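You operate a simulated robot arm through the tools that you are given. There is no shell and no other tool.

You run a simulated two-armed robot. Do the job below in one go: nothing can be reset, and whatever is moved stays where it is left.

Task
Find the air line still under pressure, bleed it to zero and tag it.
Fine: look with the gauge knob and turn it off after; the tag stands in that line's slot; the air valves stay shut.

The check looks at the end state, three seconds after you hand in, the way a careful person would. Anything else that was tipped, shoved, dropped, spilled or broken makes it a failure.

Robot
Two 7-joint arms with fingered hands on one trunk that stands fixed in place. Base frame: the origin is at the foot of the trunk, x ahead of it, y to its left, z up; the work surface is at about z = 0.84. Lengths are in m, angles in degrees, forces in N, time in s.
The left shoulder is at [0.07, 0.139, 1.108], the right one opposite. With the tool pointing down near the work surface each hand reaches from about 0.46 to 0.84 m from the base axis, measured 20 degrees to its own side. Payload 3.9 kg a hand.
The TCP of each hand is the grasp point between the finger pads, 0.029 m short of the fingertips. In the tool frame z runs along the fingers and y along their closing line. The gripper opens to 0.1 m; its body begins 0.034 m behind the TCP. The gripper is a hand of 5 fingers: y runs from the thumb to the fingers, the wrist lies at [-0.015, -0.105, -0.177] in the tool frame, and closing takes about 1.5 s.
Orientation is that of the tool frame in the base frame, as [roll, pitch, yaw] about the fixed x, y, z axes, in that order (R = Rz(yaw) Ry(pitch) Rx(roll)). With the fingers straight down and the wrist toward the robot, the tool's x, y and z point along [0, 1, 0], [1, 0, 0] and [0, 0, -1] of the base frame.

Tools
- The arms move only by the tool move_arm. It takes "left_series", "right_series" or both (then of equal length, played together; a hand with none holds still); each is a list of rows, each a list of 6 numbers: the shift along the tool's x, y, z in m, then the turn, a rotation vector about the tool's x, y, z in degrees. In form: [[x, y, z, rx, ry, rz], ...]. A call has 1 to 20 rows; each row shifts and turns the commanded pose from where the row before left it, along the tool's axes as they then stand. "left_claw" and "right_claw" are, for a hand that has rows, the gripper command, from -1 (shut) to 1 (fully open), values between in proportion, set as the call begins (left out, the last holds). Each row takes 0.2 s and may step no farther than 0.05 m and 8.6 degrees from the row before; otherwise, or with a gripper value out of range, the whole call is refused. A pose out of reach is approached as far as the arm can. The call stops where the force on the tool passes 40 N (or 10 N more than at its start, if that is more) or the arm is blocked; 0.2 s more then pass. The fingers move at their own pace (about 0.153 m/s each) and stop on an object; they squeeze with about 27 N. The grip force told is the motor's: it shows also when the fingers shut on nothing. Time passes only in rows, and 0.2 s behind the last, so rows that do not move let the fingers close. It gives the time, the measured TCP pose, the force on the tool (base axes), the opening and the grip force at its end, in the units of the frame above (readings bear some noise), with the torque about the TCP (base axes, N m) and any sound that the robot's microphone picked up.
- Cameras (640 x 400 px; columns grow to the right, rows downward): "scene" is now at [0.137, 0.0293, 1.4372]; the picture's right is [0.33, -0.94, 0.00], its down [-0.47, -0.17, -0.87] and it looks along [0.82, 0.29, -0.50] (base axes); focal length 283 px, centre (320, 200). "left" rides on the left gripper at [-0.066, -0.086, -0.121] in its tool frame; the picture's right is [-0.76, -0.31, 0.58], its down [0.59, -0.70, 0.40] and it looks along [0.28, 0.64, 0.71] (tool axes); focal length 247 px, centre (320, 200). "right" rides on the right gripper at [0.066, -0.086, -0.121] in its tool frame; the picture's right is [-0.76, 0.31, -0.58], its down [-0.59, -0.70, 0.40] and it looks along [-0.28, 0.64, 0.71] (tool axes); focal length 247 px, centre (320, 200). There is no depth. A picture from a camera that has moved, and an enlarged one, comes with that camera's place and axes in the base frame and with its lens.
- capture(camera): a new picture of that camera. No time passes.
- move_column(by): slides the trunk up (or, below 0, down) by that many m; the arms and the scene camera ride with it, the base frame stays. It gives what a move gives, with no picture.
- move_fingers(index, middle, ring, little, thumb_bend, thumb_turn, hand): sets how far each is bent, from 0 (flat) to 1 (curled in); at 0.3 the hand is open as for a grip, at 0.7 the pads meet at the TCP. One left out holds its place. A second passes; each finger stops where it meets its share of the squeeze, and holds until it gets a number again. A gripper value or a shape takes the hand back. It gives what a move gives, with no picture; readings hold the bend of each and the force on index, middle, ring, little, thumb and palm. thumb_turn goes from beside the hand (0) to across from the fingers (1), as for a grip.
- grasp_type(shape, hand): the hand has 5 fingers and takes this shape, open, in about a second: jaw (thumb against the fingers, like two jaws); tri (thumb and two fingers); tip (a fingertip pinch); poke (one finger out to press); point (the index stretched); flat (the hand flat); cup (the hand cupped); fist (a fist). The gripper value then closes the fingers along that shape, each until it touches; the sizes above hold for jaw. It gives what a move gives, with no picture.
- pan_tilt(pan, tilt): turns the head with the scene camera to pan (to the left, within 86 degrees either way) and tilt (down, from -29 to 69), counted from straight ahead of the robot. It gives what a move gives.
- zoom(camera, box): a new picture of the part [left, top, right, bottom] of that camera's present view, enlarged. No time passes.
- finish_job(): hands the job in; it is judged then, once.

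Nothing tells you positions but the pictures and the camera data. Unless the task says otherwise, let go and move clear before handing in.

The tools are called as a command line: name --argument value ..., lists and objects as JSON in quotes. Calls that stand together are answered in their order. move_arm: Moves the arms, as the interface text tells. Its arguments: {"type":"object","properties":{"left_series":{"type":"array","items":{"type":"array","items":{"type":"number"}}},"left_claw":{"type":"number"},"right_series":{"type":"array","items":{"type":"array","items":{"type":"number"}}},"right_claw":{"type":"number"}},"required":[]} The other tools are called the same way: move_column (by) moves the trunk up or down; grasp_type (shape, hand) gives the hand a shape; move_fingers (index, middle, ring, little, thumb_bend, thumb_turn, hand) moves the fingers one by one; pan_tilt (pan, tilt) turns the head that bears the scene camera; capture (camera) takes a picture; zoom (camera, box) takes an enlarged picture of a part of a camera's view; finish_job () hands the job in.

At the start:

```text
clock: 0.0
left_ee_pos: [0.3929, 0.4515, 1.1857]
left_tcp_rot: [-180.0, 0.0, 115.7]
left_ft_force: [-0.6, 0.4, 0.1]
left_ft_torque: [-0.01, 0.01, -0.01]
left_width: 0.0999
left_grasp_force: 0.1
left_shape: jaw
left_bend: [0.3, 0.3, 0.3, 0.3, 0.3, 0.98]
left_finger forces: [0.0, 0.0, 0.1, 0.0, 0.0, 0.0]
right_ee_pos: [0.5548, -0.0004, 1.3101]
right_tcp_rot: [-179.9, -0.1, 115.7]
right_ft_force: [0.5, -0.2, 0.5]
right_ft_torque: [0.04, 0.03, -0.01]
right_width: 0.0999
right_grasp_force: 0.0
right_shape: jaw
right_bend: [0.3, 0.3, 0.3, 0.3, 0.3, 0.98]
right_finger forces: [0.1, 0.0, 0.0, 0.1, 0.0, 0.0]
trunk travel left (down, up): [-0.75, 0.09]
head pan, tilt (commanded): [19.5, 29.8]
```

scene: 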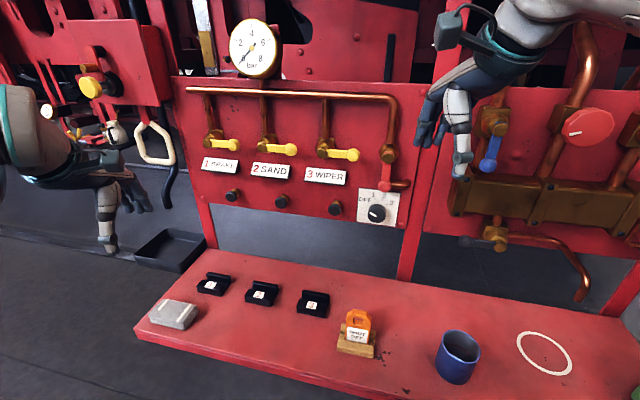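
right: 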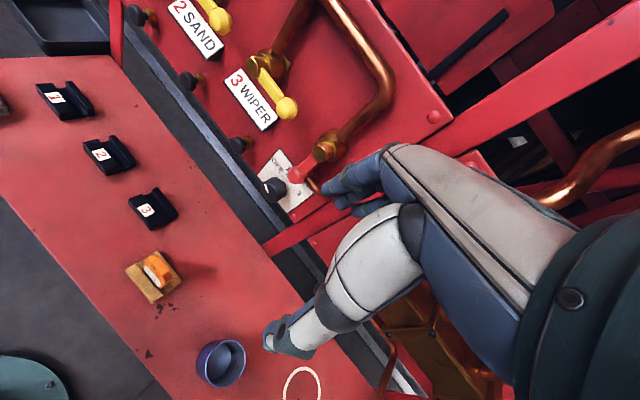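
left: 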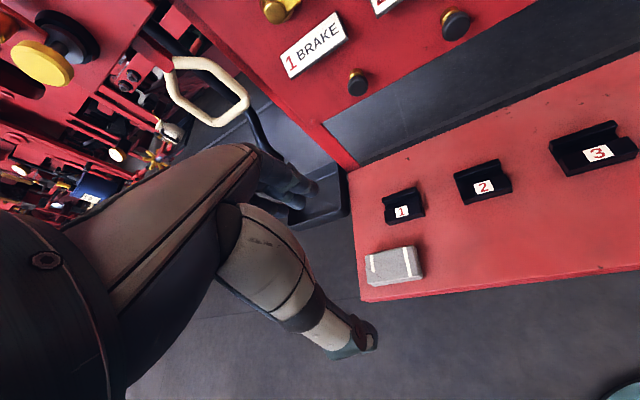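

I see a red panel with a pressure gauge, three yellow-handled valves (1 BRAKE, 2 SAND, 3 WIPER), three black bleed buttons, a gauge selector knob (OFF/1/2/3), three tag slots on the shelf and an orange tag in a wooden stand. I'll look closer first.

zoom --camera "scene" --box '[180, 60, 420, 230]'

zoom --camera "scene" --box '[340, 170, 420, 230]'

zoom --camera "scene" --box '[140, 250, 400, 380]'

zoom --camera "scene" --box '[220, 10, 290, 85]'

```text
2.35 times, centred on (300, 145) of scene
camera zoom: at [0.137, 0.0293, 1.4372], right [0.33, -0.94, 0.0], down [-0.47, -0.17, -0.87], along [0.82, 0.29, -0.5], focal length 666 px, centre (367, 329)
```

zoom: 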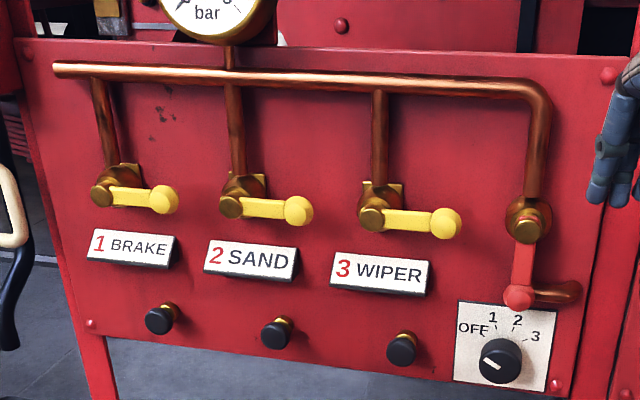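

```text
6.67 times, centred on (380, 200) of scene
camera zoom: at [0.137, 0.0293, 1.4372], right [0.33, -0.94, 0.0], down [-0.47, -0.17, -0.87], along [0.82, 0.29, -0.5], focal length 1886 px, centre (-80, 200)
```

zoom: 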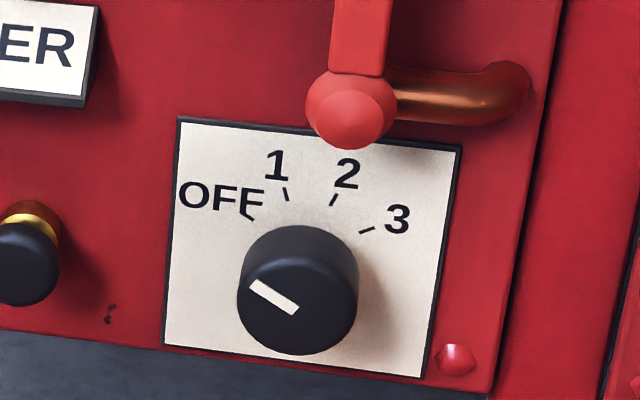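

```text
2.46 times, centred on (270, 315) of scene
camera zoom: at [0.137, 0.0293, 1.4372], right [0.33, -0.94, 0.0], down [-0.47, -0.17, -0.87], along [0.82, 0.29, -0.5], focal length 696 px, centre (443, -83)
```

zoom: 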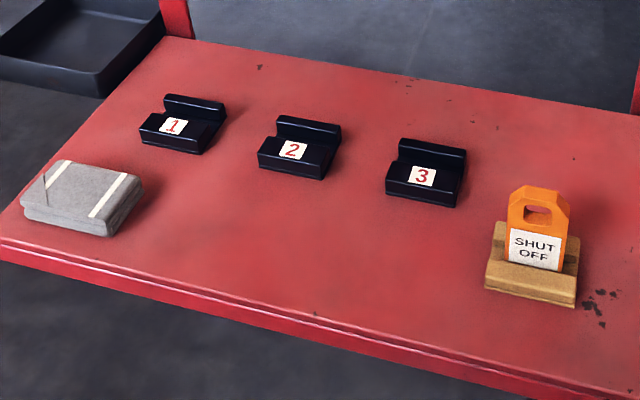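

```text
5.33 times, centred on (255, 48) of scene
camera zoom: at [0.137, 0.0293, 1.4372], right [0.33, -0.94, 0.0], down [-0.47, -0.17, -0.87], along [0.82, 0.29, -0.5], focal length 1509 px, centre (667, 1013)
```

zoom: 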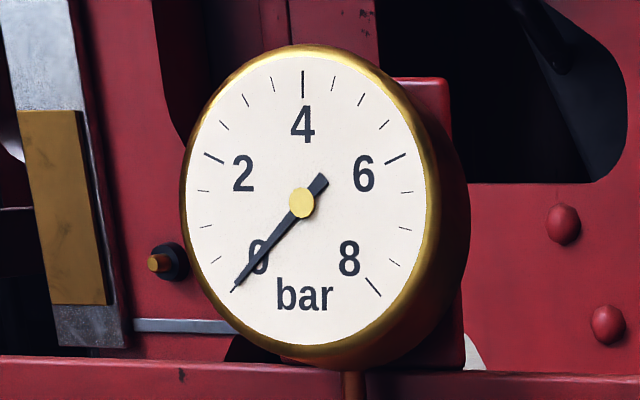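

The gauge reads 0 with the knob on OFF. By my estimate the panel face is at about x≈0.77, turned about 6.6°, with the knob near (0.73, 0.09, 1.07). I'll bring the right hand round to point at the panel, staying well clear of it.

move_arm --right_series '[[0, 0, 0, 0, 0, 6.4], [0, 0, 0, 0, 0, 6.4], [0, 0, 0, 0, 0, 6.4], [0, 0, 0, -8.2, 0, 0], [0, 0, 0, -8.2, 0, 0], [0, 0, 0, -8.2, 0, 0], [0, 0, 0, -8.2, 0, 0], [0, 0, 0, -8.2, 0, 0], [0, 0, 0, -8.2, 0, 0], [0, 0, 0, -8.2, 0, 0], [0, 0, 0, -8.2, 0, 0], [0, 0, 0, -8.2, 0, 0], [0, 0, 0, -8.2, 0, 0], [0, 0, 0, -8.0, 0, 0]]'

capture --camera "scene"

capture --camera "right"

```text
clock: 3.0
left_ee_pos: [0.395, 0.4525, 1.1847]
left_tcp_rot: [-179.9, 0.1, 115.7]
left_ft_force: [0.8, 0.3, -0.3]
left_ft_torque: [0.0, -0.01, -0.01]
left_width: 0.0996
left_grasp_force: 0.0
left_shape: jaw
left_bend: [0.3, 0.3, 0.3, 0.3, 0.3, 0.98]
left_finger forces: [0.1, 0.0, 0.0, 0.1, 0.0, 0.0]
right_ee_pos: [0.5548, -0.0011, 1.3103]
right_tcp_rot: [89.9, 0.0, 96.7]
right_ft_force: [0.4, 0.9, 0.2]
right_ft_torque: [0.02, -0.03, 0.01]
right_width: 0.1001
right_grasp_force: 0.0
right_shape: jaw
right_bend: [0.3, 0.3, 0.3, 0.3, 0.3, 0.98]
right_finger forces: [0.0, 0.1, 0.0, 0.1, 0.0, 0.1]
trunk travel left (down, up): [-0.75, 0.09]
head pan, tilt (commanded): [19.5, 29.8]
```

```text
taken
camera scene: at [0.1384, 0.0293, 1.4371], right [0.33, -0.94, 0.0], down [-0.47, -0.17, -0.87], along [0.82, 0.29, -0.5], focal length 283 px, centre (320, 200)
```

scene: 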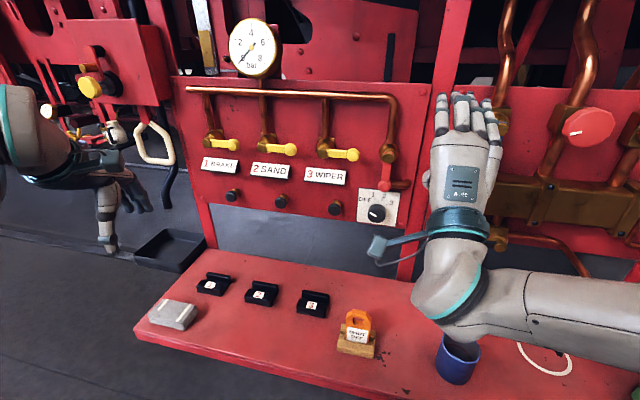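

```text
taken
camera right: at [0.427, 0.0517, 1.2227], right [-0.49, -0.82, 0.3], down [0.46, -0.54, -0.7], along [0.74, -0.2, 0.64], focal length 247 px, centre (320, 200)
```

right: 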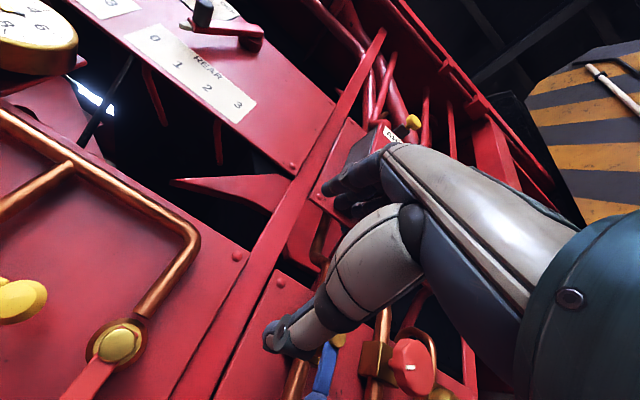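

The right hand now points at the panel. I'll try the three-finger shape and see how it sits around the TCP.

grasp_type --shape "tri" --hand "right"

capture --camera "right"

zoom --camera "scene" --box '[340, 60, 560, 220]'

```text
clock: 3.9
left_ee_pos: [0.3923, 0.4516, 1.1842]
left_tcp_rot: [179.9, 0.1, 115.7]
left_ft_force: [0.1, 0.0, -0.1]
left_ft_torque: [-0.02, 0.0, -0.02]
left_width: 0.0995
left_grasp_force: 0.1
left_shape: jaw
left_bend: [0.3, 0.3, 0.3, 0.3, 0.3, 0.98]
left_finger forces: [0.0, 0.0, 0.1, 0.0, 0.1, 0.0]
right_ee_pos: [0.5551, -0.0006, 1.3101]
right_tcp_rot: [90.0, 0.1, 96.5]
right_ft_force: [-0.5, -0.7, 0.3]
right_ft_torque: [0.02, 0.02, 0.0]
right_width: 0.0996
right_grasp_force: 0.1
right_shape: tri
right_bend: [0.3, 0.3, 0.99, 0.99, 0.3, 0.98]
right_finger forces: [0.1, 0.0, 0.1, 0.1, 0.1, 0.1]
trunk travel left (down, up): [-0.75, 0.09]
head pan, tilt (commanded): [19.5, 29.8]
```

```text
taken
camera right: at [0.426, 0.0516, 1.2233], right [-0.49, -0.82, 0.31], down [0.46, -0.54, -0.7], along [0.74, -0.2, 0.64], focal length 247 px, centre (320, 200)
```

right: 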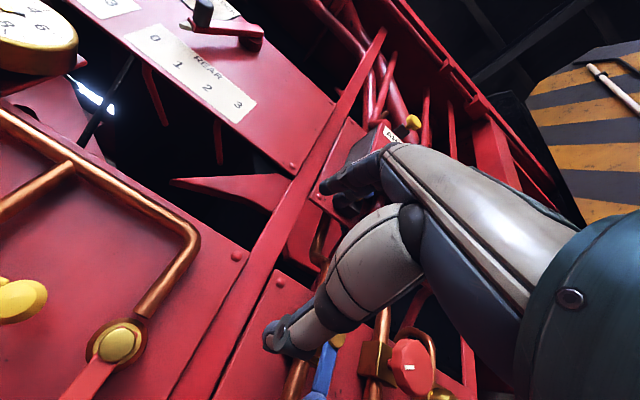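

```text
2.50 times, centred on (450, 140) of scene
camera zoom: at [0.1371, 0.0293, 1.4372], right [0.33, -0.94, 0.0], down [-0.47, -0.17, -0.87], along [0.82, 0.29, -0.5], focal length 707 px, centre (-5, 350)
```

zoom: 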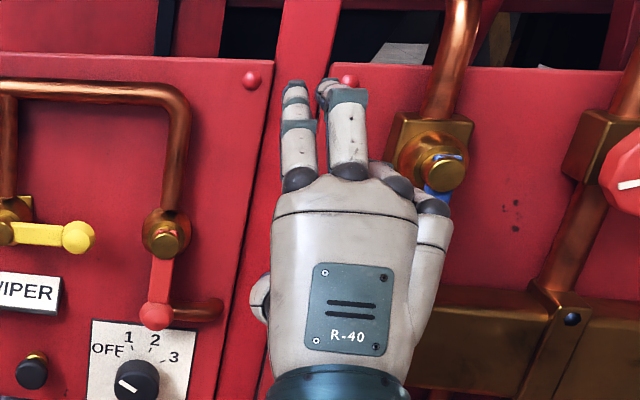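

The tri shape leaves the index, middle and thumb out, which suits the knob. I'll zoom in to measure the knob and the lever above it.

zoom --camera "scene" --box '[356, 180, 404, 230]'

zoom --camera "scene" --box '[320, 250, 400, 370]'

zoom --camera "scene" --box '[180, 260, 340, 330]'

```text
8.00 times, centred on (380, 205) of scene
camera zoom: at [0.1371, 0.0293, 1.4372], right [0.33, -0.94, 0.0], down [-0.47, -0.17, -0.87], along [0.82, 0.29, -0.5], focal length 2263 px, centre (-160, 160)
```

zoom: 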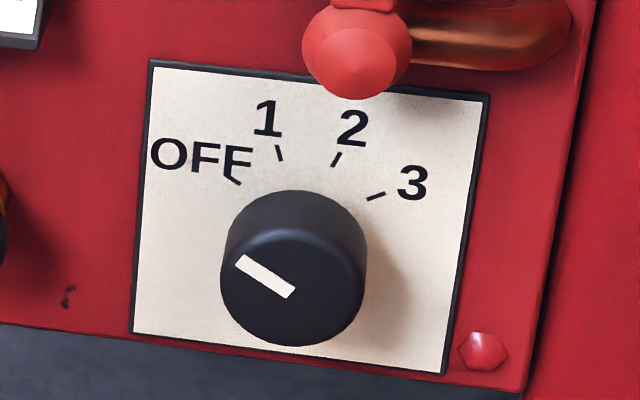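

```text
3.33 times, centred on (360, 310) of scene
camera zoom: at [0.1371, 0.0293, 1.4372], right [0.33, -0.94, 0.0], down [-0.47, -0.17, -0.87], along [0.82, 0.29, -0.5], focal length 943 px, centre (187, -167)
```

zoom: 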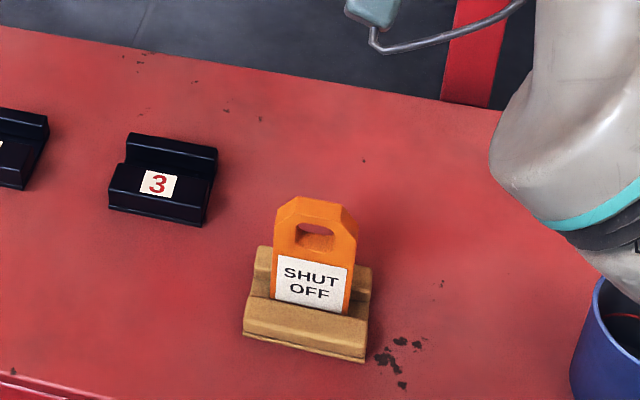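

```text
4.00 times, centred on (260, 295) of scene
camera zoom: at [0.1371, 0.0293, 1.4372], right [0.33, -0.94, 0.0], down [-0.47, -0.17, -0.87], along [0.82, 0.29, -0.5], focal length 1132 px, centre (560, -180)
```

zoom: 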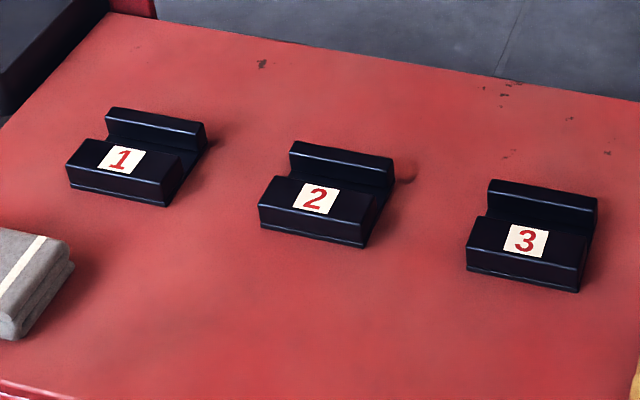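

The knob is about 44 mm across, stands about 36 mm off the plate, and its stops sit at roughly -60/-20/+20/+60°. The tag stands directly below it, so my wrist must stay to the right. I'll test whether the right hand can roll that way in free space.

move_arm --right_series '[[0, 0, 0, 0, 0, -8.2], [0, 0, 0, 0, 0, -8.2], [0, 0, 0, 0, 0, -8.2], [0, 0, 0, 0, 0, -8.2], [0, 0, 0, 0, 0, -8.2], [0, 0, 0, 0, 0, -8.2], [0, 0, 0, 0, 0, -8.2], [0, 0, 0, 0, 0, -8.2], [0, 0, 0, 0, 0, -8.2], [0, 0, 0, 0, 0, -8.2], [0, 0, 0, 0, 0, -8.0]]'

capture --camera "scene"

capture --camera "right"

```text
clock: 6.3
left_ee_pos: [0.3925, 0.4547, 1.1831]
left_tcp_rot: [-179.8, 0.1, 115.7]
left_ft_force: [-0.9, 0.5, -0.4]
left_ft_torque: [-0.03, 0.0, -0.01]
left_width: 0.1001
left_grasp_force: 0.1
left_shape: jaw
left_bend: [0.3, 0.3, 0.3, 0.3, 0.3, 0.98]
left_finger forces: [0.0, 0.0, 0.0, 0.1, 0.1, 0.1]
right_ee_pos: [0.529, 0.1172, 1.2001]
right_tcp_rot: [89.1, 64.8, 93.7]
right_ft_force: [0.2, 0.6, -0.1]
right_ft_torque: [0.02, -0.02, -0.04]
right_width: 0.0998
right_grasp_force: 0.1
right_shape: tri
right_bend: [0.3, 0.3, 0.99, 0.99, 0.3, 0.98]
right_finger forces: [0.0, 0.1, 0.1, 0.0, 0.1, 0.0]
right hand out of reach, approached as far as the arm can: row 4, 5, 6, 7, 8, 9, 10, 11
trunk travel left (down, up): [-0.75, 0.09]
head pan, tilt (commanded): [19.5, 29.8]
```

```text
taken
camera scene: at [0.1374, 0.0314, 1.4371], right [0.33, -0.94, 0.0], down [-0.47, -0.17, -0.87], along [0.82, 0.29, -0.5], focal length 283 px, centre (320, 200)
```

scene: 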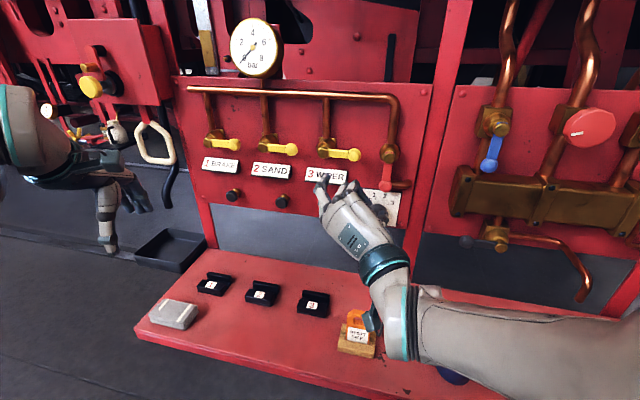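

```text
taken
camera right: at [0.4127, 0.0585, 1.1017], right [-0.58, -0.09, 0.81], down [0.46, -0.85, 0.23], along [0.67, 0.51, 0.54], focal length 247 px, centre (320, 200)
```

right: 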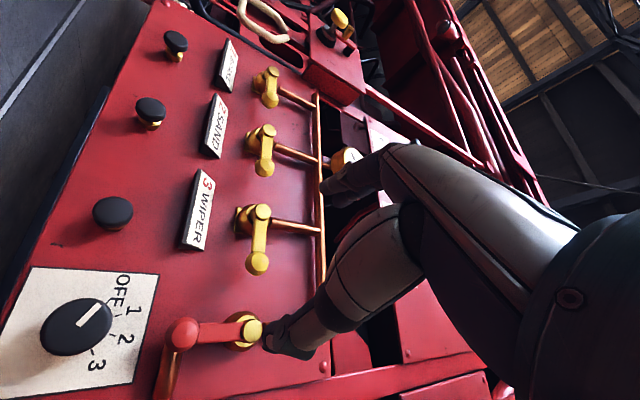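

The right wrist runs out of travel rolling that way, so I'll roll back to level and test the handshake side.

move_arm --right_series '[[0, 0, 0, 0, 0, 8.2], [0, 0, 0, 0, 0, 8.2], [0, 0, 0, 0, 0, 8.2], [0, 0, 0, 0, 0, 8.2], [0, 0, 0, 0, 0, 8.2], [0, 0, 0, 0, 0, 8.2], [0, 0, 0, 0, 0, 8.2], [0, 0, 0, 0, 0, 8.2], [0, 0, 0, 0, 0, 8.2], [0, 0, 0, 0, 0, 8.2], [0, 0, 0, 0, 0, 8.0]]'

capture --camera "scene"

```text
clock: 8.7
left_ee_pos: [0.3938, 0.4522, 1.185]
left_tcp_rot: [180.0, 0.0, 115.8]
left_ft_force: [0.0, -0.6, 0.3]
left_ft_torque: [0.03, -0.01, 0.02]
left_width: 0.0998
left_grasp_force: 0.0
left_shape: jaw
left_bend: [0.3, 0.3, 0.3, 0.3, 0.3, 0.98]
left_finger forces: [0.1, 0.0, 0.0, 0.0, 0.0, 0.1]
right_ee_pos: [0.5307, 0.1155, 1.2008]
right_tcp_rot: [89.6, -25.5, 94.5]
right_ft_force: [0.4, 0.1, -1.3]
right_ft_torque: [0.0, 0.01, -0.05]
right_width: 0.0997
right_grasp_force: 0.0
right_shape: tri
right_bend: [0.3, 0.3, 0.99, 0.99, 0.3, 0.98]
right_finger forces: [0.1, 0.0, 0.0, 0.1, 0.0, 0.0]
trunk travel left (down, up): [-0.75, 0.09]
head pan, tilt (commanded): [19.5, 29.8]
```

```text
taken
camera scene: at [0.1373, 0.0297, 1.4372], right [0.33, -0.94, 0.0], down [-0.47, -0.17, -0.87], along [0.82, 0.29, -0.5], focal length 283 px, centre (320, 200)
```

scene: 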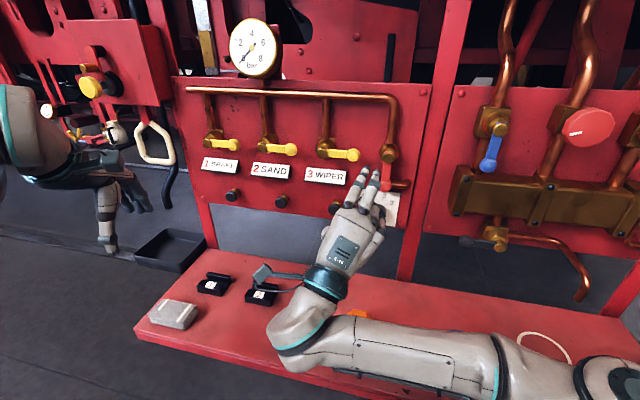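

The commanded pose had settled at the limit, and the hand is now rolled about 25° towards the handshake side at (0.53, 0.115, 1.20). I'll raise the trunk for more clearance over the tag, then keep rolling to handshake.

move_column --by 0.09

move_arm --right_series '[[0, 0, 0, 0, 0, 8.1], [0, 0, 0, 0, 0, 8.1], [0, 0, 0, 0, 0, 8.1], [0, 0, 0, 0, 0, 8.1], [0, 0, 0, 0, 0, 8.1], [0, 0, 0, 0, 0, 8.1], [0, 0, 0, 0, 0, 8.1], [0, 0, 0, 0, 0, 8.1]]'

capture --camera "scene"

capture --camera "right"

```text
clock: 9.9
left_ee_pos: [0.3938, 0.4526, 1.2758]
left_tcp_rot: [180.0, 0.0, 115.8]
left_ft_force: [0.0, 0.2, -0.3]
left_ft_torque: [0.01, 0.0, 0.01]
left_width: 0.1001
left_grasp_force: 0.0
left_shape: jaw
left_bend: [0.3, 0.3, 0.3, 0.3, 0.3, 0.98]
left_finger forces: [0.1, 0.1, 0.0, 0.0, 0.0, 0.0]
right_ee_pos: [0.5315, 0.115, 1.2892]
right_tcp_rot: [89.6, -25.4, 94.7]
right_ft_force: [-0.2, -0.2, -0.2]
right_ft_torque: [0.01, 0.0, -0.02]
right_width: 0.0998
right_grasp_force: 0.2
right_shape: tri
right_bend: [0.3, 0.3, 0.99, 0.99, 0.3, 0.98]
right_finger forces: [0.1, 0.0, 0.0, 0.1, 0.2, 0.2]
trunk travel left (down, up): [-0.84, 0.0]
head pan, tilt (commanded): [19.5, 29.8]
```

```text
clock: 11.8
left_ee_pos: [0.3925, 0.4501, 1.2753]
left_tcp_rot: [-180.0, 0.0, 115.8]
left_ft_force: [1.0, 0.2, 0.5]
left_ft_torque: [0.02, -0.01, 0.0]
left_width: 0.0998
left_grasp_force: 0.1
left_shape: jaw
left_bend: [0.3, 0.3, 0.3, 0.3, 0.3, 0.98]
left_finger forces: [0.1, 0.0, 0.1, 0.0, 0.0, 0.1]
right_ee_pos: [0.5209, -0.0345, 1.4869]
right_tcp_rot: [117.1, -89.2, 68.6]
right_ft_force: [0.3, -0.5, -0.3]
right_ft_torque: [0.02, 0.0, 0.02]
right_width: 0.1002
right_grasp_force: 0.2
right_shape: tri
right_bend: [0.3, 0.3, 0.99, 0.99, 0.3, 0.98]
right_finger forces: [0.0, 0.0, 0.0, 0.0, 0.0, 0.0]
right hand out of reach, approached as far as the arm can: row 2, 3, 4, 5, 6, 7, 8
trunk travel left (down, up): [-0.84, 0.0]
head pan, tilt (commanded): [19.5, 29.8]
```

```text
taken
camera scene: at [0.1366, 0.0282, 1.5272], right [0.33, -0.94, 0.0], down [-0.47, -0.17, -0.87], along [0.82, 0.29, -0.5], focal length 283 px, centre (320, 200)
```

scene: 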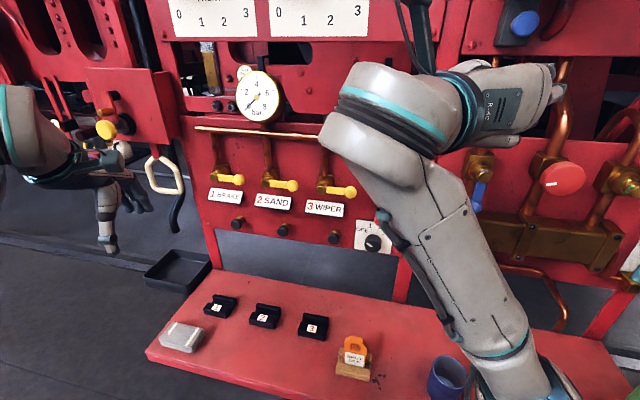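

```text
taken
camera right: at [0.3904, 0.039, 1.551], right [-0.55, -0.37, -0.75], down [0.32, 0.73, -0.6], along [0.77, -0.57, -0.28], focal length 247 px, centre (320, 200)
```

right: 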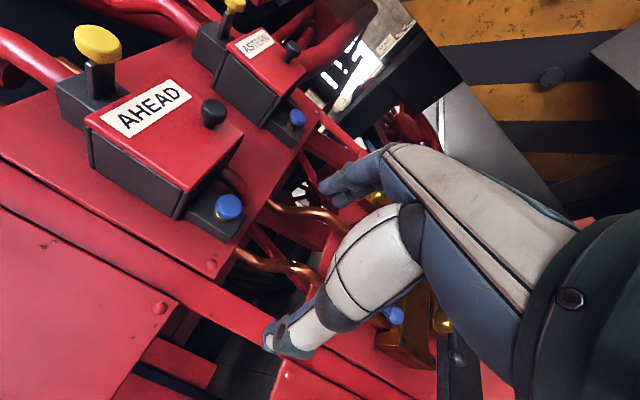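

The hand reached handshake only by lifting to z≈1.49, because the wrist bend is limited when this close in. I'll move it further forward and down to a free spot, then check the roll range in small steps.

move_arm --right_series '[[-0.04, -0.004, 0.014, 0, 0, 0], [-0.04, -0.004, 0.014, 0, 0, 0], [-0.04, -0.004, 0.014, 0, 0, 0], [-0.04, -0.004, 0.014, 0, 0, 0]]'

capture --camera "scene"

```text
clock: 12.8
left_ee_pos: [0.394, 0.4506, 1.2761]
left_tcp_rot: [-179.9, -0.1, 115.7]
left_ft_force: [-0.7, 0.4, -1.3]
left_ft_torque: [0.05, 0.01, 0.02]
left_width: 0.0996
left_grasp_force: 0.0
left_shape: jaw
left_bend: [0.3, 0.3, 0.3, 0.3, 0.3, 0.98]
left_finger forces: [0.0, 0.0, 0.1, 0.0, 0.0, 0.0]
right_ee_pos: [0.5678, -0.1104, 1.4]
right_tcp_rot: [150.8, -89.7, 34.4]
right_ft_force: [-0.8, 0.3, 0.0]
right_ft_torque: [0.0, 0.01, 0.01]
right_width: 0.1
right_grasp_force: 0.0
right_shape: tri
right_bend: [0.3, 0.3, 0.99, 0.99, 0.3, 0.98]
right_finger forces: [0.1, 0.0, 0.0, 0.0, 0.0, 0.0]
right hand out of reach, approached as far as the arm can: row 1, 2, 3, 4
trunk travel left (down, up): [-0.84, 0.0]
head pan, tilt (commanded): [19.5, 29.8]
```

```text
taken
camera scene: at [0.1378, 0.0275, 1.5272], right [0.33, -0.94, 0.0], down [-0.47, -0.16, -0.87], along [0.82, 0.29, -0.5], focal length 283 px, centre (320, 200)
```

scene: 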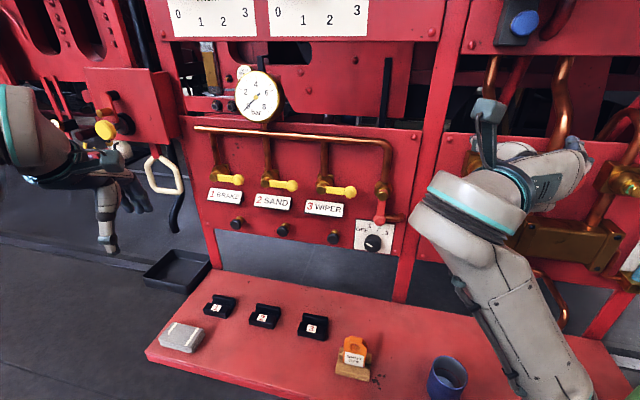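

Handshake doesn't work for the right arm this far left. I'll roll back towards palm-down and test from a more forward position.

move_arm --right_series '[[0, 0, 0, 0, 0, -8.2], [0, 0, 0, 0, 0, -8.2], [0, 0, 0, 0, 0, -8.2], [0, 0, 0, 0, 0, -8.2], [0, 0, 0, 0, 0, -8.2], [0, 0, 0, 0, 0, -8.2], [0, 0, 0, 0, 0, -8.2], [0, 0, 0, 0, 0, -8.2], [0, 0, 0, 0, 0, -8.2], [0, 0, 0, 0, 0, -8.2], [0, 0, 0, 0, 0, -8.0]]'

capture --camera "scene"

```text
clock: 15.2
left_ee_pos: [0.392, 0.4538, 1.2747]
left_tcp_rot: [-180.0, 0.1, 115.7]
left_ft_force: [-0.6, 0.2, 0.8]
left_ft_torque: [0.0, -0.04, -0.02]
left_width: 0.1
left_grasp_force: 0.1
left_shape: jaw
left_bend: [0.3, 0.3, 0.3, 0.3, 0.3, 0.98]
left_finger forces: [0.0, 0.0, 0.0, 0.0, 0.0, 0.1]
right_ee_pos: [0.5642, -0.1037, 1.3971]
right_tcp_rot: [89.7, -0.1, 94.4]
right_ft_force: [0.4, 0.0, -0.5]
right_ft_torque: [-0.01, 0.0, 0.02]
right_width: 0.0999
right_grasp_force: 0.0
right_shape: tri
right_bend: [0.3, 0.3, 0.99, 0.99, 0.3, 0.98]
right_finger forces: [0.0, 0.0, 0.0, 0.0, 0.0, 0.0]
trunk travel left (down, up): [-0.84, 0.0]
head pan, tilt (commanded): [19.5, 29.8]
```

```text
taken
camera scene: at [0.1353, 0.0311, 1.5273], right [0.33, -0.94, 0.0], down [-0.47, -0.17, -0.87], along [0.82, 0.29, -0.5], focal length 283 px, centre (320, 200)
```

scene: 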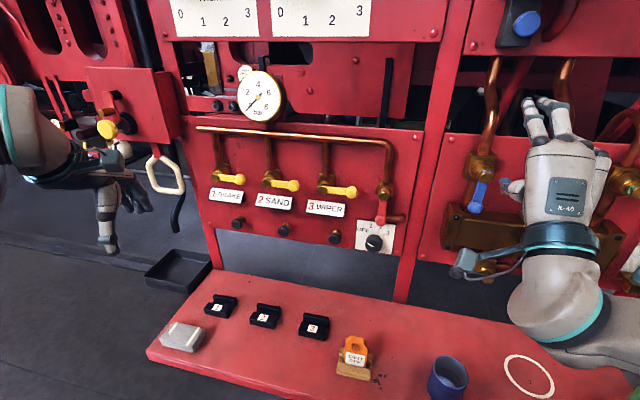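

The hand is level again. Next I'll bring it down and forward to about (0.62, 0.03, 1.15), which is clear of the tag, panel and mug.

move_arm --right_series '[[0.0215, -0.041, 0.011, 0, 0, 0], [0.0215, -0.041, 0.011, 0, 0, 0], [0.0215, -0.041, 0.011, 0, 0, 0], [0.0215, -0.041, 0.011, 0, 0, 0], [0.0215, -0.041, 0.011, 0, 0, 0], [0.0215, -0.041, 0.011, 0, 0, 0]]'

capture --camera "scene"

capture --camera "right"

```text
clock: 16.6
left_ee_pos: [0.3938, 0.454, 1.2745]
left_tcp_rot: [-179.9, 0.0, 115.6]
left_ft_force: [0.1, 0.1, 0.9]
left_ft_torque: [-0.03, 0.02, 0.02]
left_width: 0.0999
left_grasp_force: 0.1
left_shape: jaw
left_bend: [0.3, 0.3, 0.3, 0.3, 0.3, 0.98]
left_finger forces: [0.0, 0.0, 0.1, 0.0, 0.0, 0.0]
right_ee_pos: [0.6181, 0.0373, 1.1635]
right_tcp_rot: [90.0, 0.0, 93.9]
right_ft_force: [-0.1, 0.1, 0.2]
right_ft_torque: [0.01, 0.01, 0.0]
right_width: 0.0998
right_grasp_force: 0.2
right_shape: tri
right_bend: [0.3, 0.3, 0.99, 0.99, 0.3, 0.98]
right_finger forces: [0.0, 0.0, 0.0, 0.0, 0.0, 0.0]
right hand out of reach, approached as far as the arm can: row 6
trunk travel left (down, up): [-0.84, 0.0]
head pan, tilt (commanded): [19.5, 29.8]
```

```text
taken
camera scene: at [0.1381, 0.0307, 1.5271], right [0.33, -0.94, 0.0], down [-0.47, -0.17, -0.87], along [0.82, 0.29, -0.5], focal length 283 px, centre (320, 200)
```

scene: 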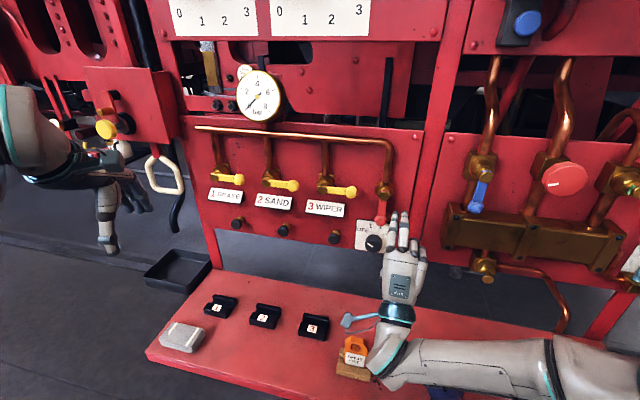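

```text
taken
camera right: at [0.4918, 0.0955, 1.0762], right [-0.52, -0.79, 0.31], down [0.44, -0.56, -0.7], along [0.73, -0.23, 0.64], focal length 247 px, centre (320, 200)
```

right: 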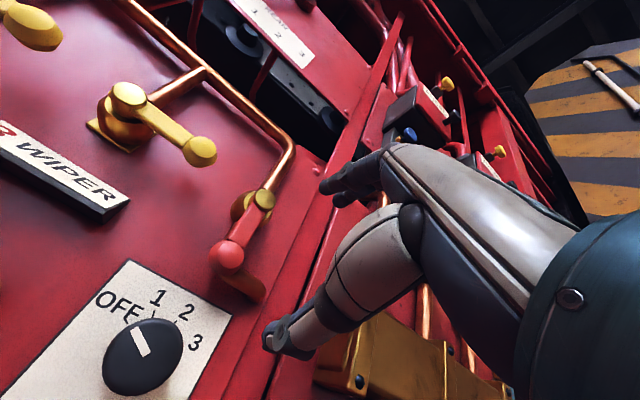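

With the trunk high the palm-level pose runs out of range low down, and the wrist would sit over the tag. A better option is to point the hand down, then turn it to come in from the right, tilted down and gripping the knob on its left and right sides. I'll go up and point the hand down first.

move_arm --right_series '[[0, 0.045, -0.01, 0, 0, 0], [0, 0.045, -0.01, 0, 0, 0], [0, 0.04, -0.01, 0, 0, 0], [0, 0, 0, 8.2, 0, 0], [0, 0, 0, 8.2, 0, 0], [0, 0, 0, 8.2, 0, 0], [0, 0, 0, 8.2, 0, 0], [0, 0, 0, 8.2, 0, 0], [0, 0, 0, 8.2, 0, 0], [0, 0, 0, 8.2, 0, 0], [0, 0, 0, 8.2, 0, 0], [0, 0, 0, 8.2, 0, 0], [0, 0, 0, 8.2, 0, 0], [0, 0, 0, 8.0, 0, 0]]'

capture --camera "scene"

```text
clock: 19.6
left_ee_pos: [0.3946, 0.4534, 1.2747]
left_tcp_rot: [-180.0, 0.0, 115.7]
left_ft_force: [-0.3, 0.1, -0.4]
left_ft_torque: [0.01, 0.02, 0.01]
left_width: 0.1001
left_grasp_force: 0.0
left_shape: jaw
left_bend: [0.3, 0.3, 0.3, 0.3, 0.3, 0.98]
left_finger forces: [0.0, 0.0, 0.1, 0.0, 0.0, 0.0]
right_ee_pos: [0.5886, 0.0349, 1.2917]
right_tcp_rot: [179.7, -0.2, 94.6]
right_ft_force: [0.0, -0.5, -0.3]
right_ft_torque: [0.01, 0.0, -0.02]
right_width: 0.0996
right_grasp_force: 0.0
right_shape: tri
right_bend: [0.3, 0.3, 0.99, 0.99, 0.3, 0.98]
right_finger forces: [0.0, 0.1, 0.0, 0.1, 0.0, 0.0]
trunk travel left (down, up): [-0.84, 0.0]
head pan, tilt (commanded): [19.5, 29.8]
```

```text
taken
camera scene: at [0.1382, 0.0298, 1.5271], right [0.33, -0.94, 0.0], down [-0.47, -0.17, -0.87], along [0.82, 0.29, -0.5], focal length 283 px, centre (320, 200)
```

scene: 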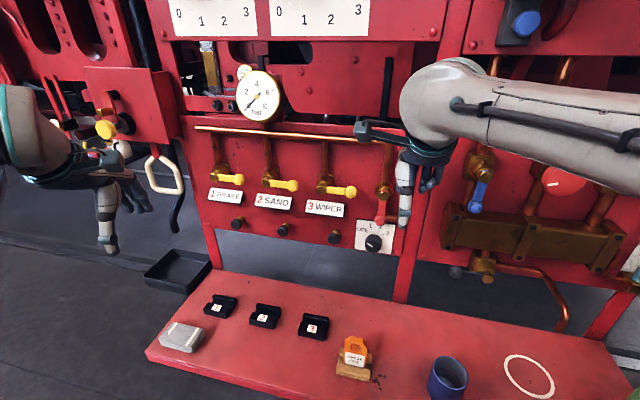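

Hand down at (0.589, 0.035, 1.29) with no trouble. Next I'll yaw it so the wrist comes in from the right.

move_arm --right_series '[[0, 0, 0, 0, 0, -8.36], [0, 0, 0, 0, 0, -8.36], [0, 0, 0, 0, 0, -8.36], [0, 0, 0, 0, 0, -8.36], [0, 0, 0, 0, 0, -8.36], [0, 0, 0, 0, 0, -8.36], [0, 0, 0, 0, 0, -8.36], [0, 0, 0, 0, 0, -8.36], [0, 0, 0, 0, 0, -8.36], [0, 0, 0, 0, 0, -8.36], [0, 0, 0, 0, 0, -8.36]]'

capture --camera "scene"

```text
clock: 21.9
left_ee_pos: [0.3944, 0.4537, 1.2746]
left_tcp_rot: [-179.9, 0.0, 115.8]
left_ft_force: [0.2, 0.3, 0.0]
left_ft_torque: [-0.02, -0.01, 0.0]
left_width: 0.0997
left_grasp_force: 0.1
left_shape: jaw
left_bend: [0.3, 0.3, 0.3, 0.3, 0.3, 0.98]
left_finger forces: [0.0, 0.1, 0.0, 0.0, 0.0, 0.1]
right_ee_pos: [0.5882, 0.0363, 1.2927]
right_tcp_rot: [179.7, 0.4, -173.5]
right_ft_force: [0.1, 0.5, 0.2]
right_ft_torque: [0.03, -0.02, -0.02]
right_width: 0.0999
right_grasp_force: 0.1
right_shape: tri
right_bend: [0.3, 0.3, 0.99, 0.99, 0.3, 0.98]
right_finger forces: [0.0, 0.0, 0.1, 0.1, 0.0, 0.1]
trunk travel left (down, up): [-0.84, 0.0]
head pan, tilt (commanded): [19.5, 29.8]
```

```text
taken
camera scene: at [0.1381, 0.0306, 1.5271], right [0.33, -0.94, 0.0], down [-0.47, -0.17, -0.87], along [0.82, 0.29, -0.5], focal length 283 px, centre (320, 200)
```

scene: 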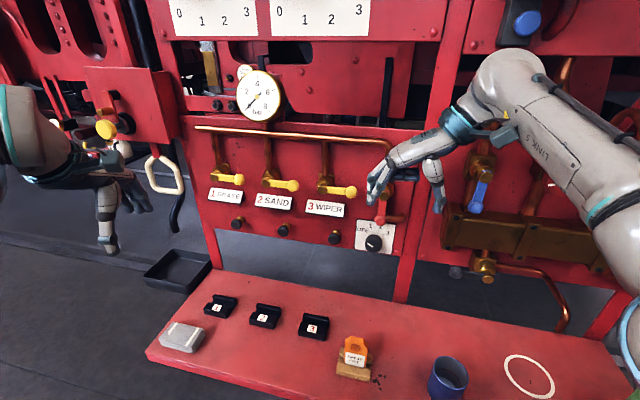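

That worked. I'll now pitch the fingers up towards the panel by 45° in steps.

move_arm --right_series '[[0, 0, 0, 0, -8.2, 0], [0, 0, 0, 0, -8.2, 0], [0, 0, 0, 0, -8.2, 0], [0, 0, 0, 0, -8.2, 0], [0, 0, 0, 0, -8.2, 0], [0, 0, 0, 0, -4.0, 0]]'

capture --camera "scene"

capture --camera "right"

```text
clock: 23.4
left_ee_pos: [0.3937, 0.4522, 1.2757]
left_tcp_rot: [-180.0, 0.0, 115.7]
left_ft_force: [0.4, 0.0, -0.9]
left_ft_torque: [0.0, 0.0, -0.01]
left_width: 0.0997
left_grasp_force: 0.0
left_shape: jaw
left_bend: [0.3, 0.3, 0.3, 0.3, 0.3, 0.98]
left_finger forces: [0.0, 0.0, 0.0, 0.0, 0.1, 0.1]
right_ee_pos: [0.5871, 0.0356, 1.2915]
right_tcp_rot: [179.8, 45.5, -173.8]
right_ft_force: [-0.3, 0.0, -1.0]
right_ft_torque: [-0.01, 0.0, 0.01]
right_width: 0.0996
right_grasp_force: 0.1
right_shape: tri
right_bend: [0.3, 0.3, 0.99, 0.99, 0.3, 0.98]
right_finger forces: [0.0, 0.0, 0.0, 0.0, 0.1, 0.0]
trunk travel left (down, up): [-0.84, 0.0]
head pan, tilt (commanded): [19.5, 29.8]
```

```text
taken
camera scene: at [0.1369, 0.0291, 1.5272], right [0.33, -0.94, 0.0], down [-0.47, -0.17, -0.87], along [0.82, 0.29, -0.5], focal length 283 px, centre (320, 200)
```

scene: 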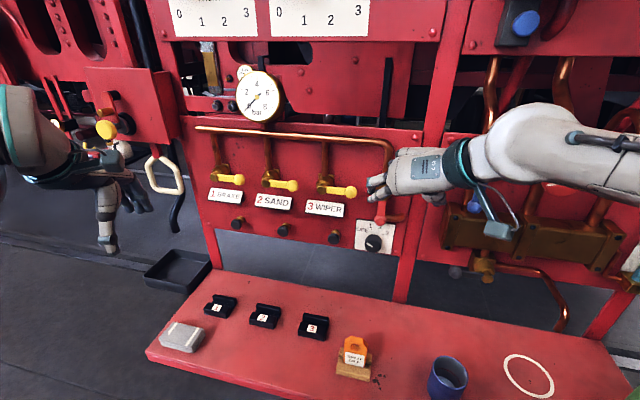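

```text
taken
camera right: at [0.4635, -0.0646, 1.3283], right [0.08, 0.32, 0.95], down [0.77, -0.62, 0.14], along [0.63, 0.72, -0.3], focal length 247 px, centre (320, 200)
```

right: 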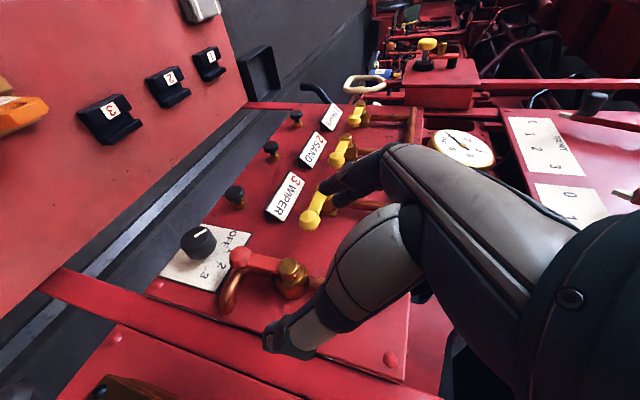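

Reachable at 45° of tilt. I'll pitch further towards the panel normal to see how far it goes.

move_arm --right_series '[[0, 0, 0, 0, -8.2, 0], [0, 0, 0, 0, -8.2, 0], [0, 0, 0, 0, -8.2, 0]]'

```text
clock: 24.1
left_ee_pos: [0.3934, 0.4534, 1.2761]
left_tcp_rot: [180.0, 0.1, 115.7]
left_ft_force: [-0.2, 0.3, -0.4]
left_ft_torque: [-0.02, 0.02, 0.0]
left_width: 0.0998
left_grasp_force: 0.1
left_shape: jaw
left_bend: [0.3, 0.3, 0.3, 0.3, 0.3, 0.98]
left_finger forces: [0.1, 0.0, 0.1, 0.0, 0.1, 0.1]
right_ee_pos: [0.587, 0.0352, 1.2903]
right_tcp_rot: [180.0, 70.0, -173.6]
right_ft_force: [-0.6, 0.1, -0.1]
right_ft_torque: [0.01, -0.01, -0.02]
right_width: 0.0997
right_grasp_force: 0.0
right_shape: tri
right_bend: [0.3, 0.3, 0.99, 0.99, 0.3, 0.98]
right_finger forces: [0.0, 0.0, 0.0, 0.1, 0.0, 0.0]
trunk travel left (down, up): [-0.84, 0.0]
head pan, tilt (commanded): [19.5, 29.8]
```

move_arm --right_series '[[0, 0, 0, 0, -7, 0], [0, 0, 0, 0, -7, 0]]'

capture --camera "scene"

capture --camera "right"

```text
clock: 24.8
left_ee_pos: [0.3925, 0.4531, 1.2741]
left_tcp_rot: [-179.9, 0.1, 115.6]
left_ft_force: [-0.4, 0.1, -0.6]
left_ft_torque: [-0.03, -0.01, 0.02]
left_width: 0.0999
left_grasp_force: 0.0
left_shape: jaw
left_bend: [0.3, 0.3, 0.3, 0.3, 0.3, 0.98]
left_finger forces: [0.0, 0.0, 0.0, 0.0, 0.1, 0.1]
right_ee_pos: [0.5876, 0.0353, 1.2917]
right_tcp_rot: [178.9, 84.1, -174.6]
right_ft_force: [-0.1, 0.4, 0.4]
right_ft_torque: [0.0, 0.03, 0.0]
right_width: 0.1
right_grasp_force: 0.0
right_shape: tri
right_bend: [0.3, 0.3, 0.99, 0.99, 0.3, 0.98]
right_finger forces: [0.0, 0.0, 0.1, 0.0, 0.1, 0.1]
trunk travel left (down, up): [-0.84, 0.0]
head pan, tilt (commanded): [19.5, 29.8]
```

```text
taken
camera scene: at [0.1368, 0.0306, 1.5272], right [0.33, -0.94, 0.0], down [-0.47, -0.17, -0.87], along [0.82, 0.29, -0.5], focal length 283 px, centre (320, 200)
```

scene: 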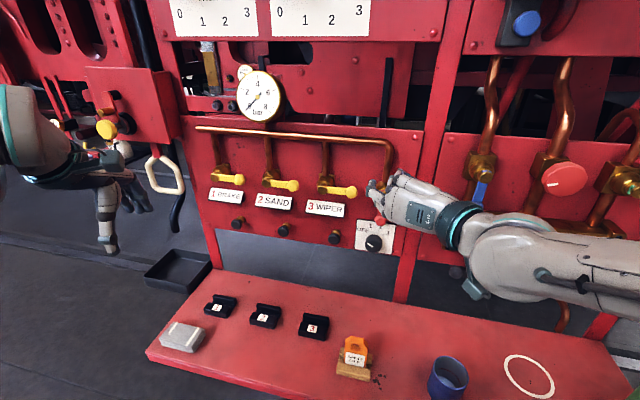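

```text
taken
camera right: at [0.4694, -0.0631, 1.2371], right [-0.53, 0.25, 0.81], down [0.53, -0.65, 0.54], along [0.66, 0.72, 0.21], focal length 247 px, centre (320, 200)
```

right: 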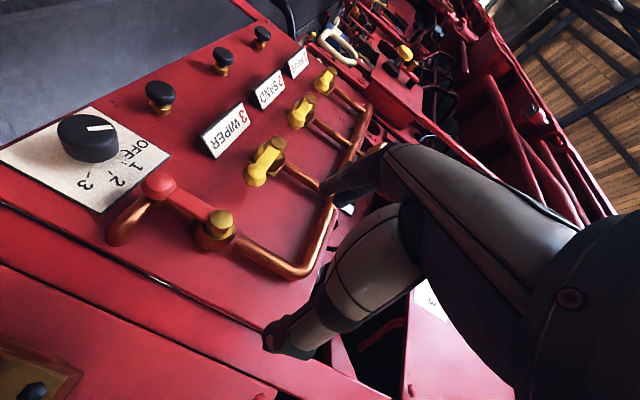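

The hand is now nearly square to the panel with the wrist well to the right, clear of the tag. I'll zoom both cameras to triangulate the knob.

zoom --camera "right" --box '[20, 70, 180, 220]'

zoom --camera "scene" --box '[340, 170, 430, 270]'

```text
2.67 times, centred on (100, 145) of right
camera zoom: at [0.4694, -0.0631, 1.2371], right [-0.53, 0.25, 0.81], down [0.53, -0.65, 0.54], along [0.66, 0.72, 0.21], focal length 659 px, centre (907, 347)
```

zoom: 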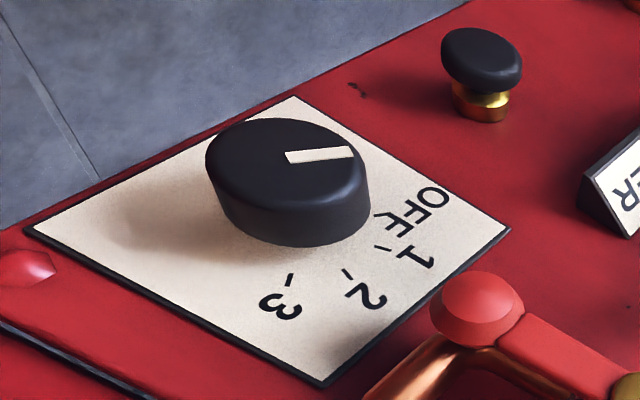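

```text
4.00 times, centred on (385, 220) of scene
camera zoom: at [0.1368, 0.0306, 1.5272], right [0.33, -0.94, 0.0], down [-0.47, -0.17, -0.87], along [0.82, 0.29, -0.5], focal length 1132 px, centre (60, 120)
```

zoom: 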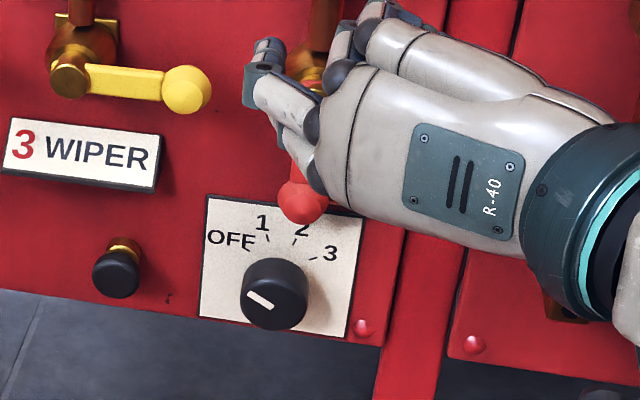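

Triangulating several views puts the knob face centre at about (0.710, 0.092, 1.072), roughly 35 mm off the plate, so the panel front is a bit nearer than I first took it. I'll move to a pre-grasp point about 85 mm out on the knob axis.

move_arm --right_series '[[0.0357, 0.007, 0.0109, 0, 0, 0], [0.0357, 0.007, 0.0109, 0, 0, 0], [0.0357, 0.007, 0.0109, 0, 0, 0], [0.0357, 0.007, 0.0109, 0, 0, 0], [0.0357, 0.007, 0.0109, 0, 0, 0], [0.0357, 0.007, 0.0109, 0, 0, 0]]'

capture --camera "scene"

capture --camera "right"

```text
clock: 26.1
left_ee_pos: [0.3936, 0.4509, 1.2743]
left_tcp_rot: [180.0, -0.1, 115.7]
left_ft_force: [0.5, -0.1, -0.6]
left_ft_torque: [0.05, 0.03, 0.01]
left_width: 0.0999
left_grasp_force: 0.0
left_shape: jaw
left_bend: [0.3, 0.3, 0.3, 0.3, 0.3, 0.98]
left_finger forces: [0.0, 0.0, 0.0, 0.0, 0.0, 0.1]
right_ee_pos: [0.6302, 0.0759, 1.0808]
right_tcp_rot: [161.1, 84.0, 166.5]
right_ft_force: [0.5, -1.0, 0.0]
right_ft_torque: [-0.04, 0.01, 0.01]
right_width: 0.0999
right_grasp_force: 0.2
right_shape: tri
right_bend: [0.3, 0.3, 0.99, 0.99, 0.3, 0.98]
right_finger forces: [0.1, 0.0, 0.1, 0.0, 0.0, 0.0]
trunk travel left (down, up): [-0.84, 0.0]
head pan, tilt (commanded): [19.5, 29.8]
```

```text
taken
camera scene: at [0.1381, 0.0293, 1.5272], right [0.33, -0.94, 0.0], down [-0.47, -0.17, -0.87], along [0.82, 0.29, -0.5], focal length 283 px, centre (320, 200)
```

scene: 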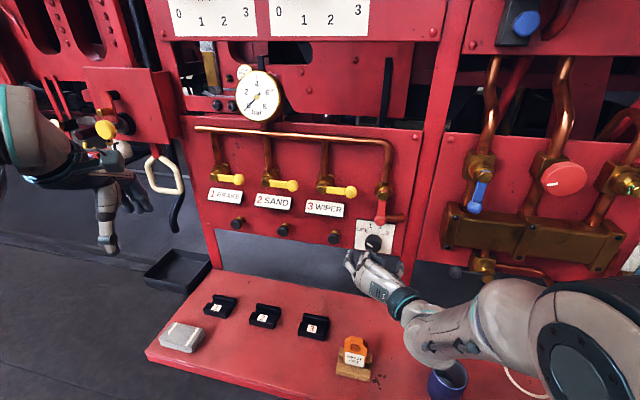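

```text
taken
camera right: at [0.5112, -0.019, 1.0247], right [-0.52, 0.23, 0.82], down [0.52, -0.67, 0.52], along [0.68, 0.7, 0.23], focal length 247 px, centre (320, 200)
```

right: 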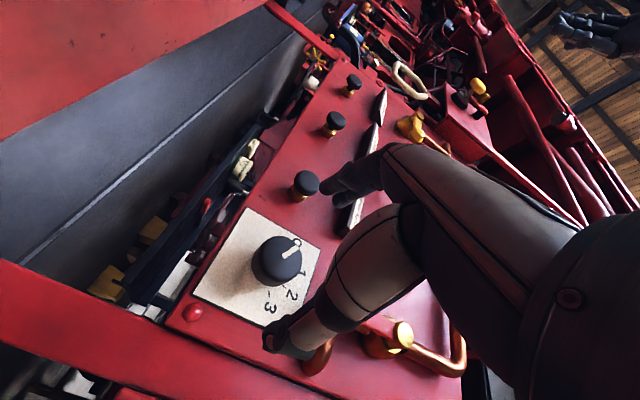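

The pose is well clear of the tag and mug, and the hand camera confirms the knob at about (0.710, 0.093, 1.073). I'll square the tool to the knob axis and test the roll range here before touching it.

move_arm --right_series '[[0, 0, 0, -1.1, -5.7, 0], [0, 0, 0, 0, 0, -8], [0, 0, 0, 0, 0, -8], [0, 0, 0, 0, 0, -8]]'

```text
clock: 27.4
left_ee_pos: [0.3933, 0.4515, 1.276]
left_tcp_rot: [180.0, -0.1, 115.8]
left_ft_force: [1.0, -1.2, 0.5]
left_ft_torque: [-0.04, 0.0, -0.02]
left_width: 0.0997
left_grasp_force: 0.0
left_shape: jaw
left_bend: [0.3, 0.3, 0.3, 0.3, 0.3, 0.98]
left_finger forces: [0.1, 0.0, 0.0, 0.0, 0.1, 0.0]
right_ee_pos: [0.62, 0.06, 1.0175]
right_tcp_rot: [-109.0, 68.3, -103.0]
right_ft_force: [-1.1, 0.5, -0.7]
right_ft_torque: [0.0, 0.0, -0.01]
right_width: 0.0999
right_grasp_force: 0.1
right_shape: tri
right_bend: [0.3, 0.3, 0.99, 0.99, 0.3, 0.98]
right_finger forces: [0.1, 0.0, 0.0, 0.0, 0.0, 0.0]
trunk travel left (down, up): [-0.84, 0.0]
head pan, tilt (commanded): [19.5, 29.8]
stopped in row 4 (right hand): the arm was blocked; the commanded pose is now the measured one
```

The arm reported it was blocked and the hand sagged, so I'll look before doing anything else.

capture --camera "scene"

capture --camera "right"

```text
taken
camera scene: at [0.1369, 0.0289, 1.5273], right [0.33, -0.94, 0.0], down [-0.47, -0.17, -0.87], along [0.82, 0.29, -0.5], focal length 283 px, centre (320, 200)
```

scene: 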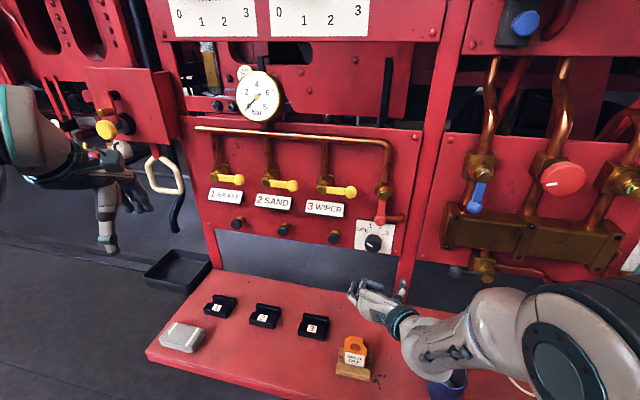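

```text
taken
camera right: at [0.5039, -0.0529, 1.0002], right [-0.54, 0.51, 0.67], down [0.53, -0.41, 0.75], along [0.65, 0.76, -0.05], focal length 247 px, centre (320, 200)
```

right: 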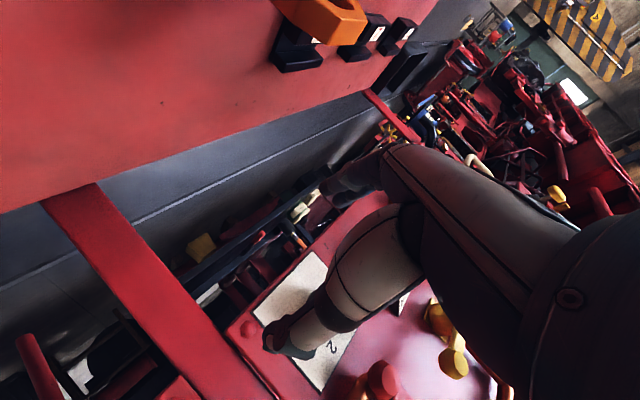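

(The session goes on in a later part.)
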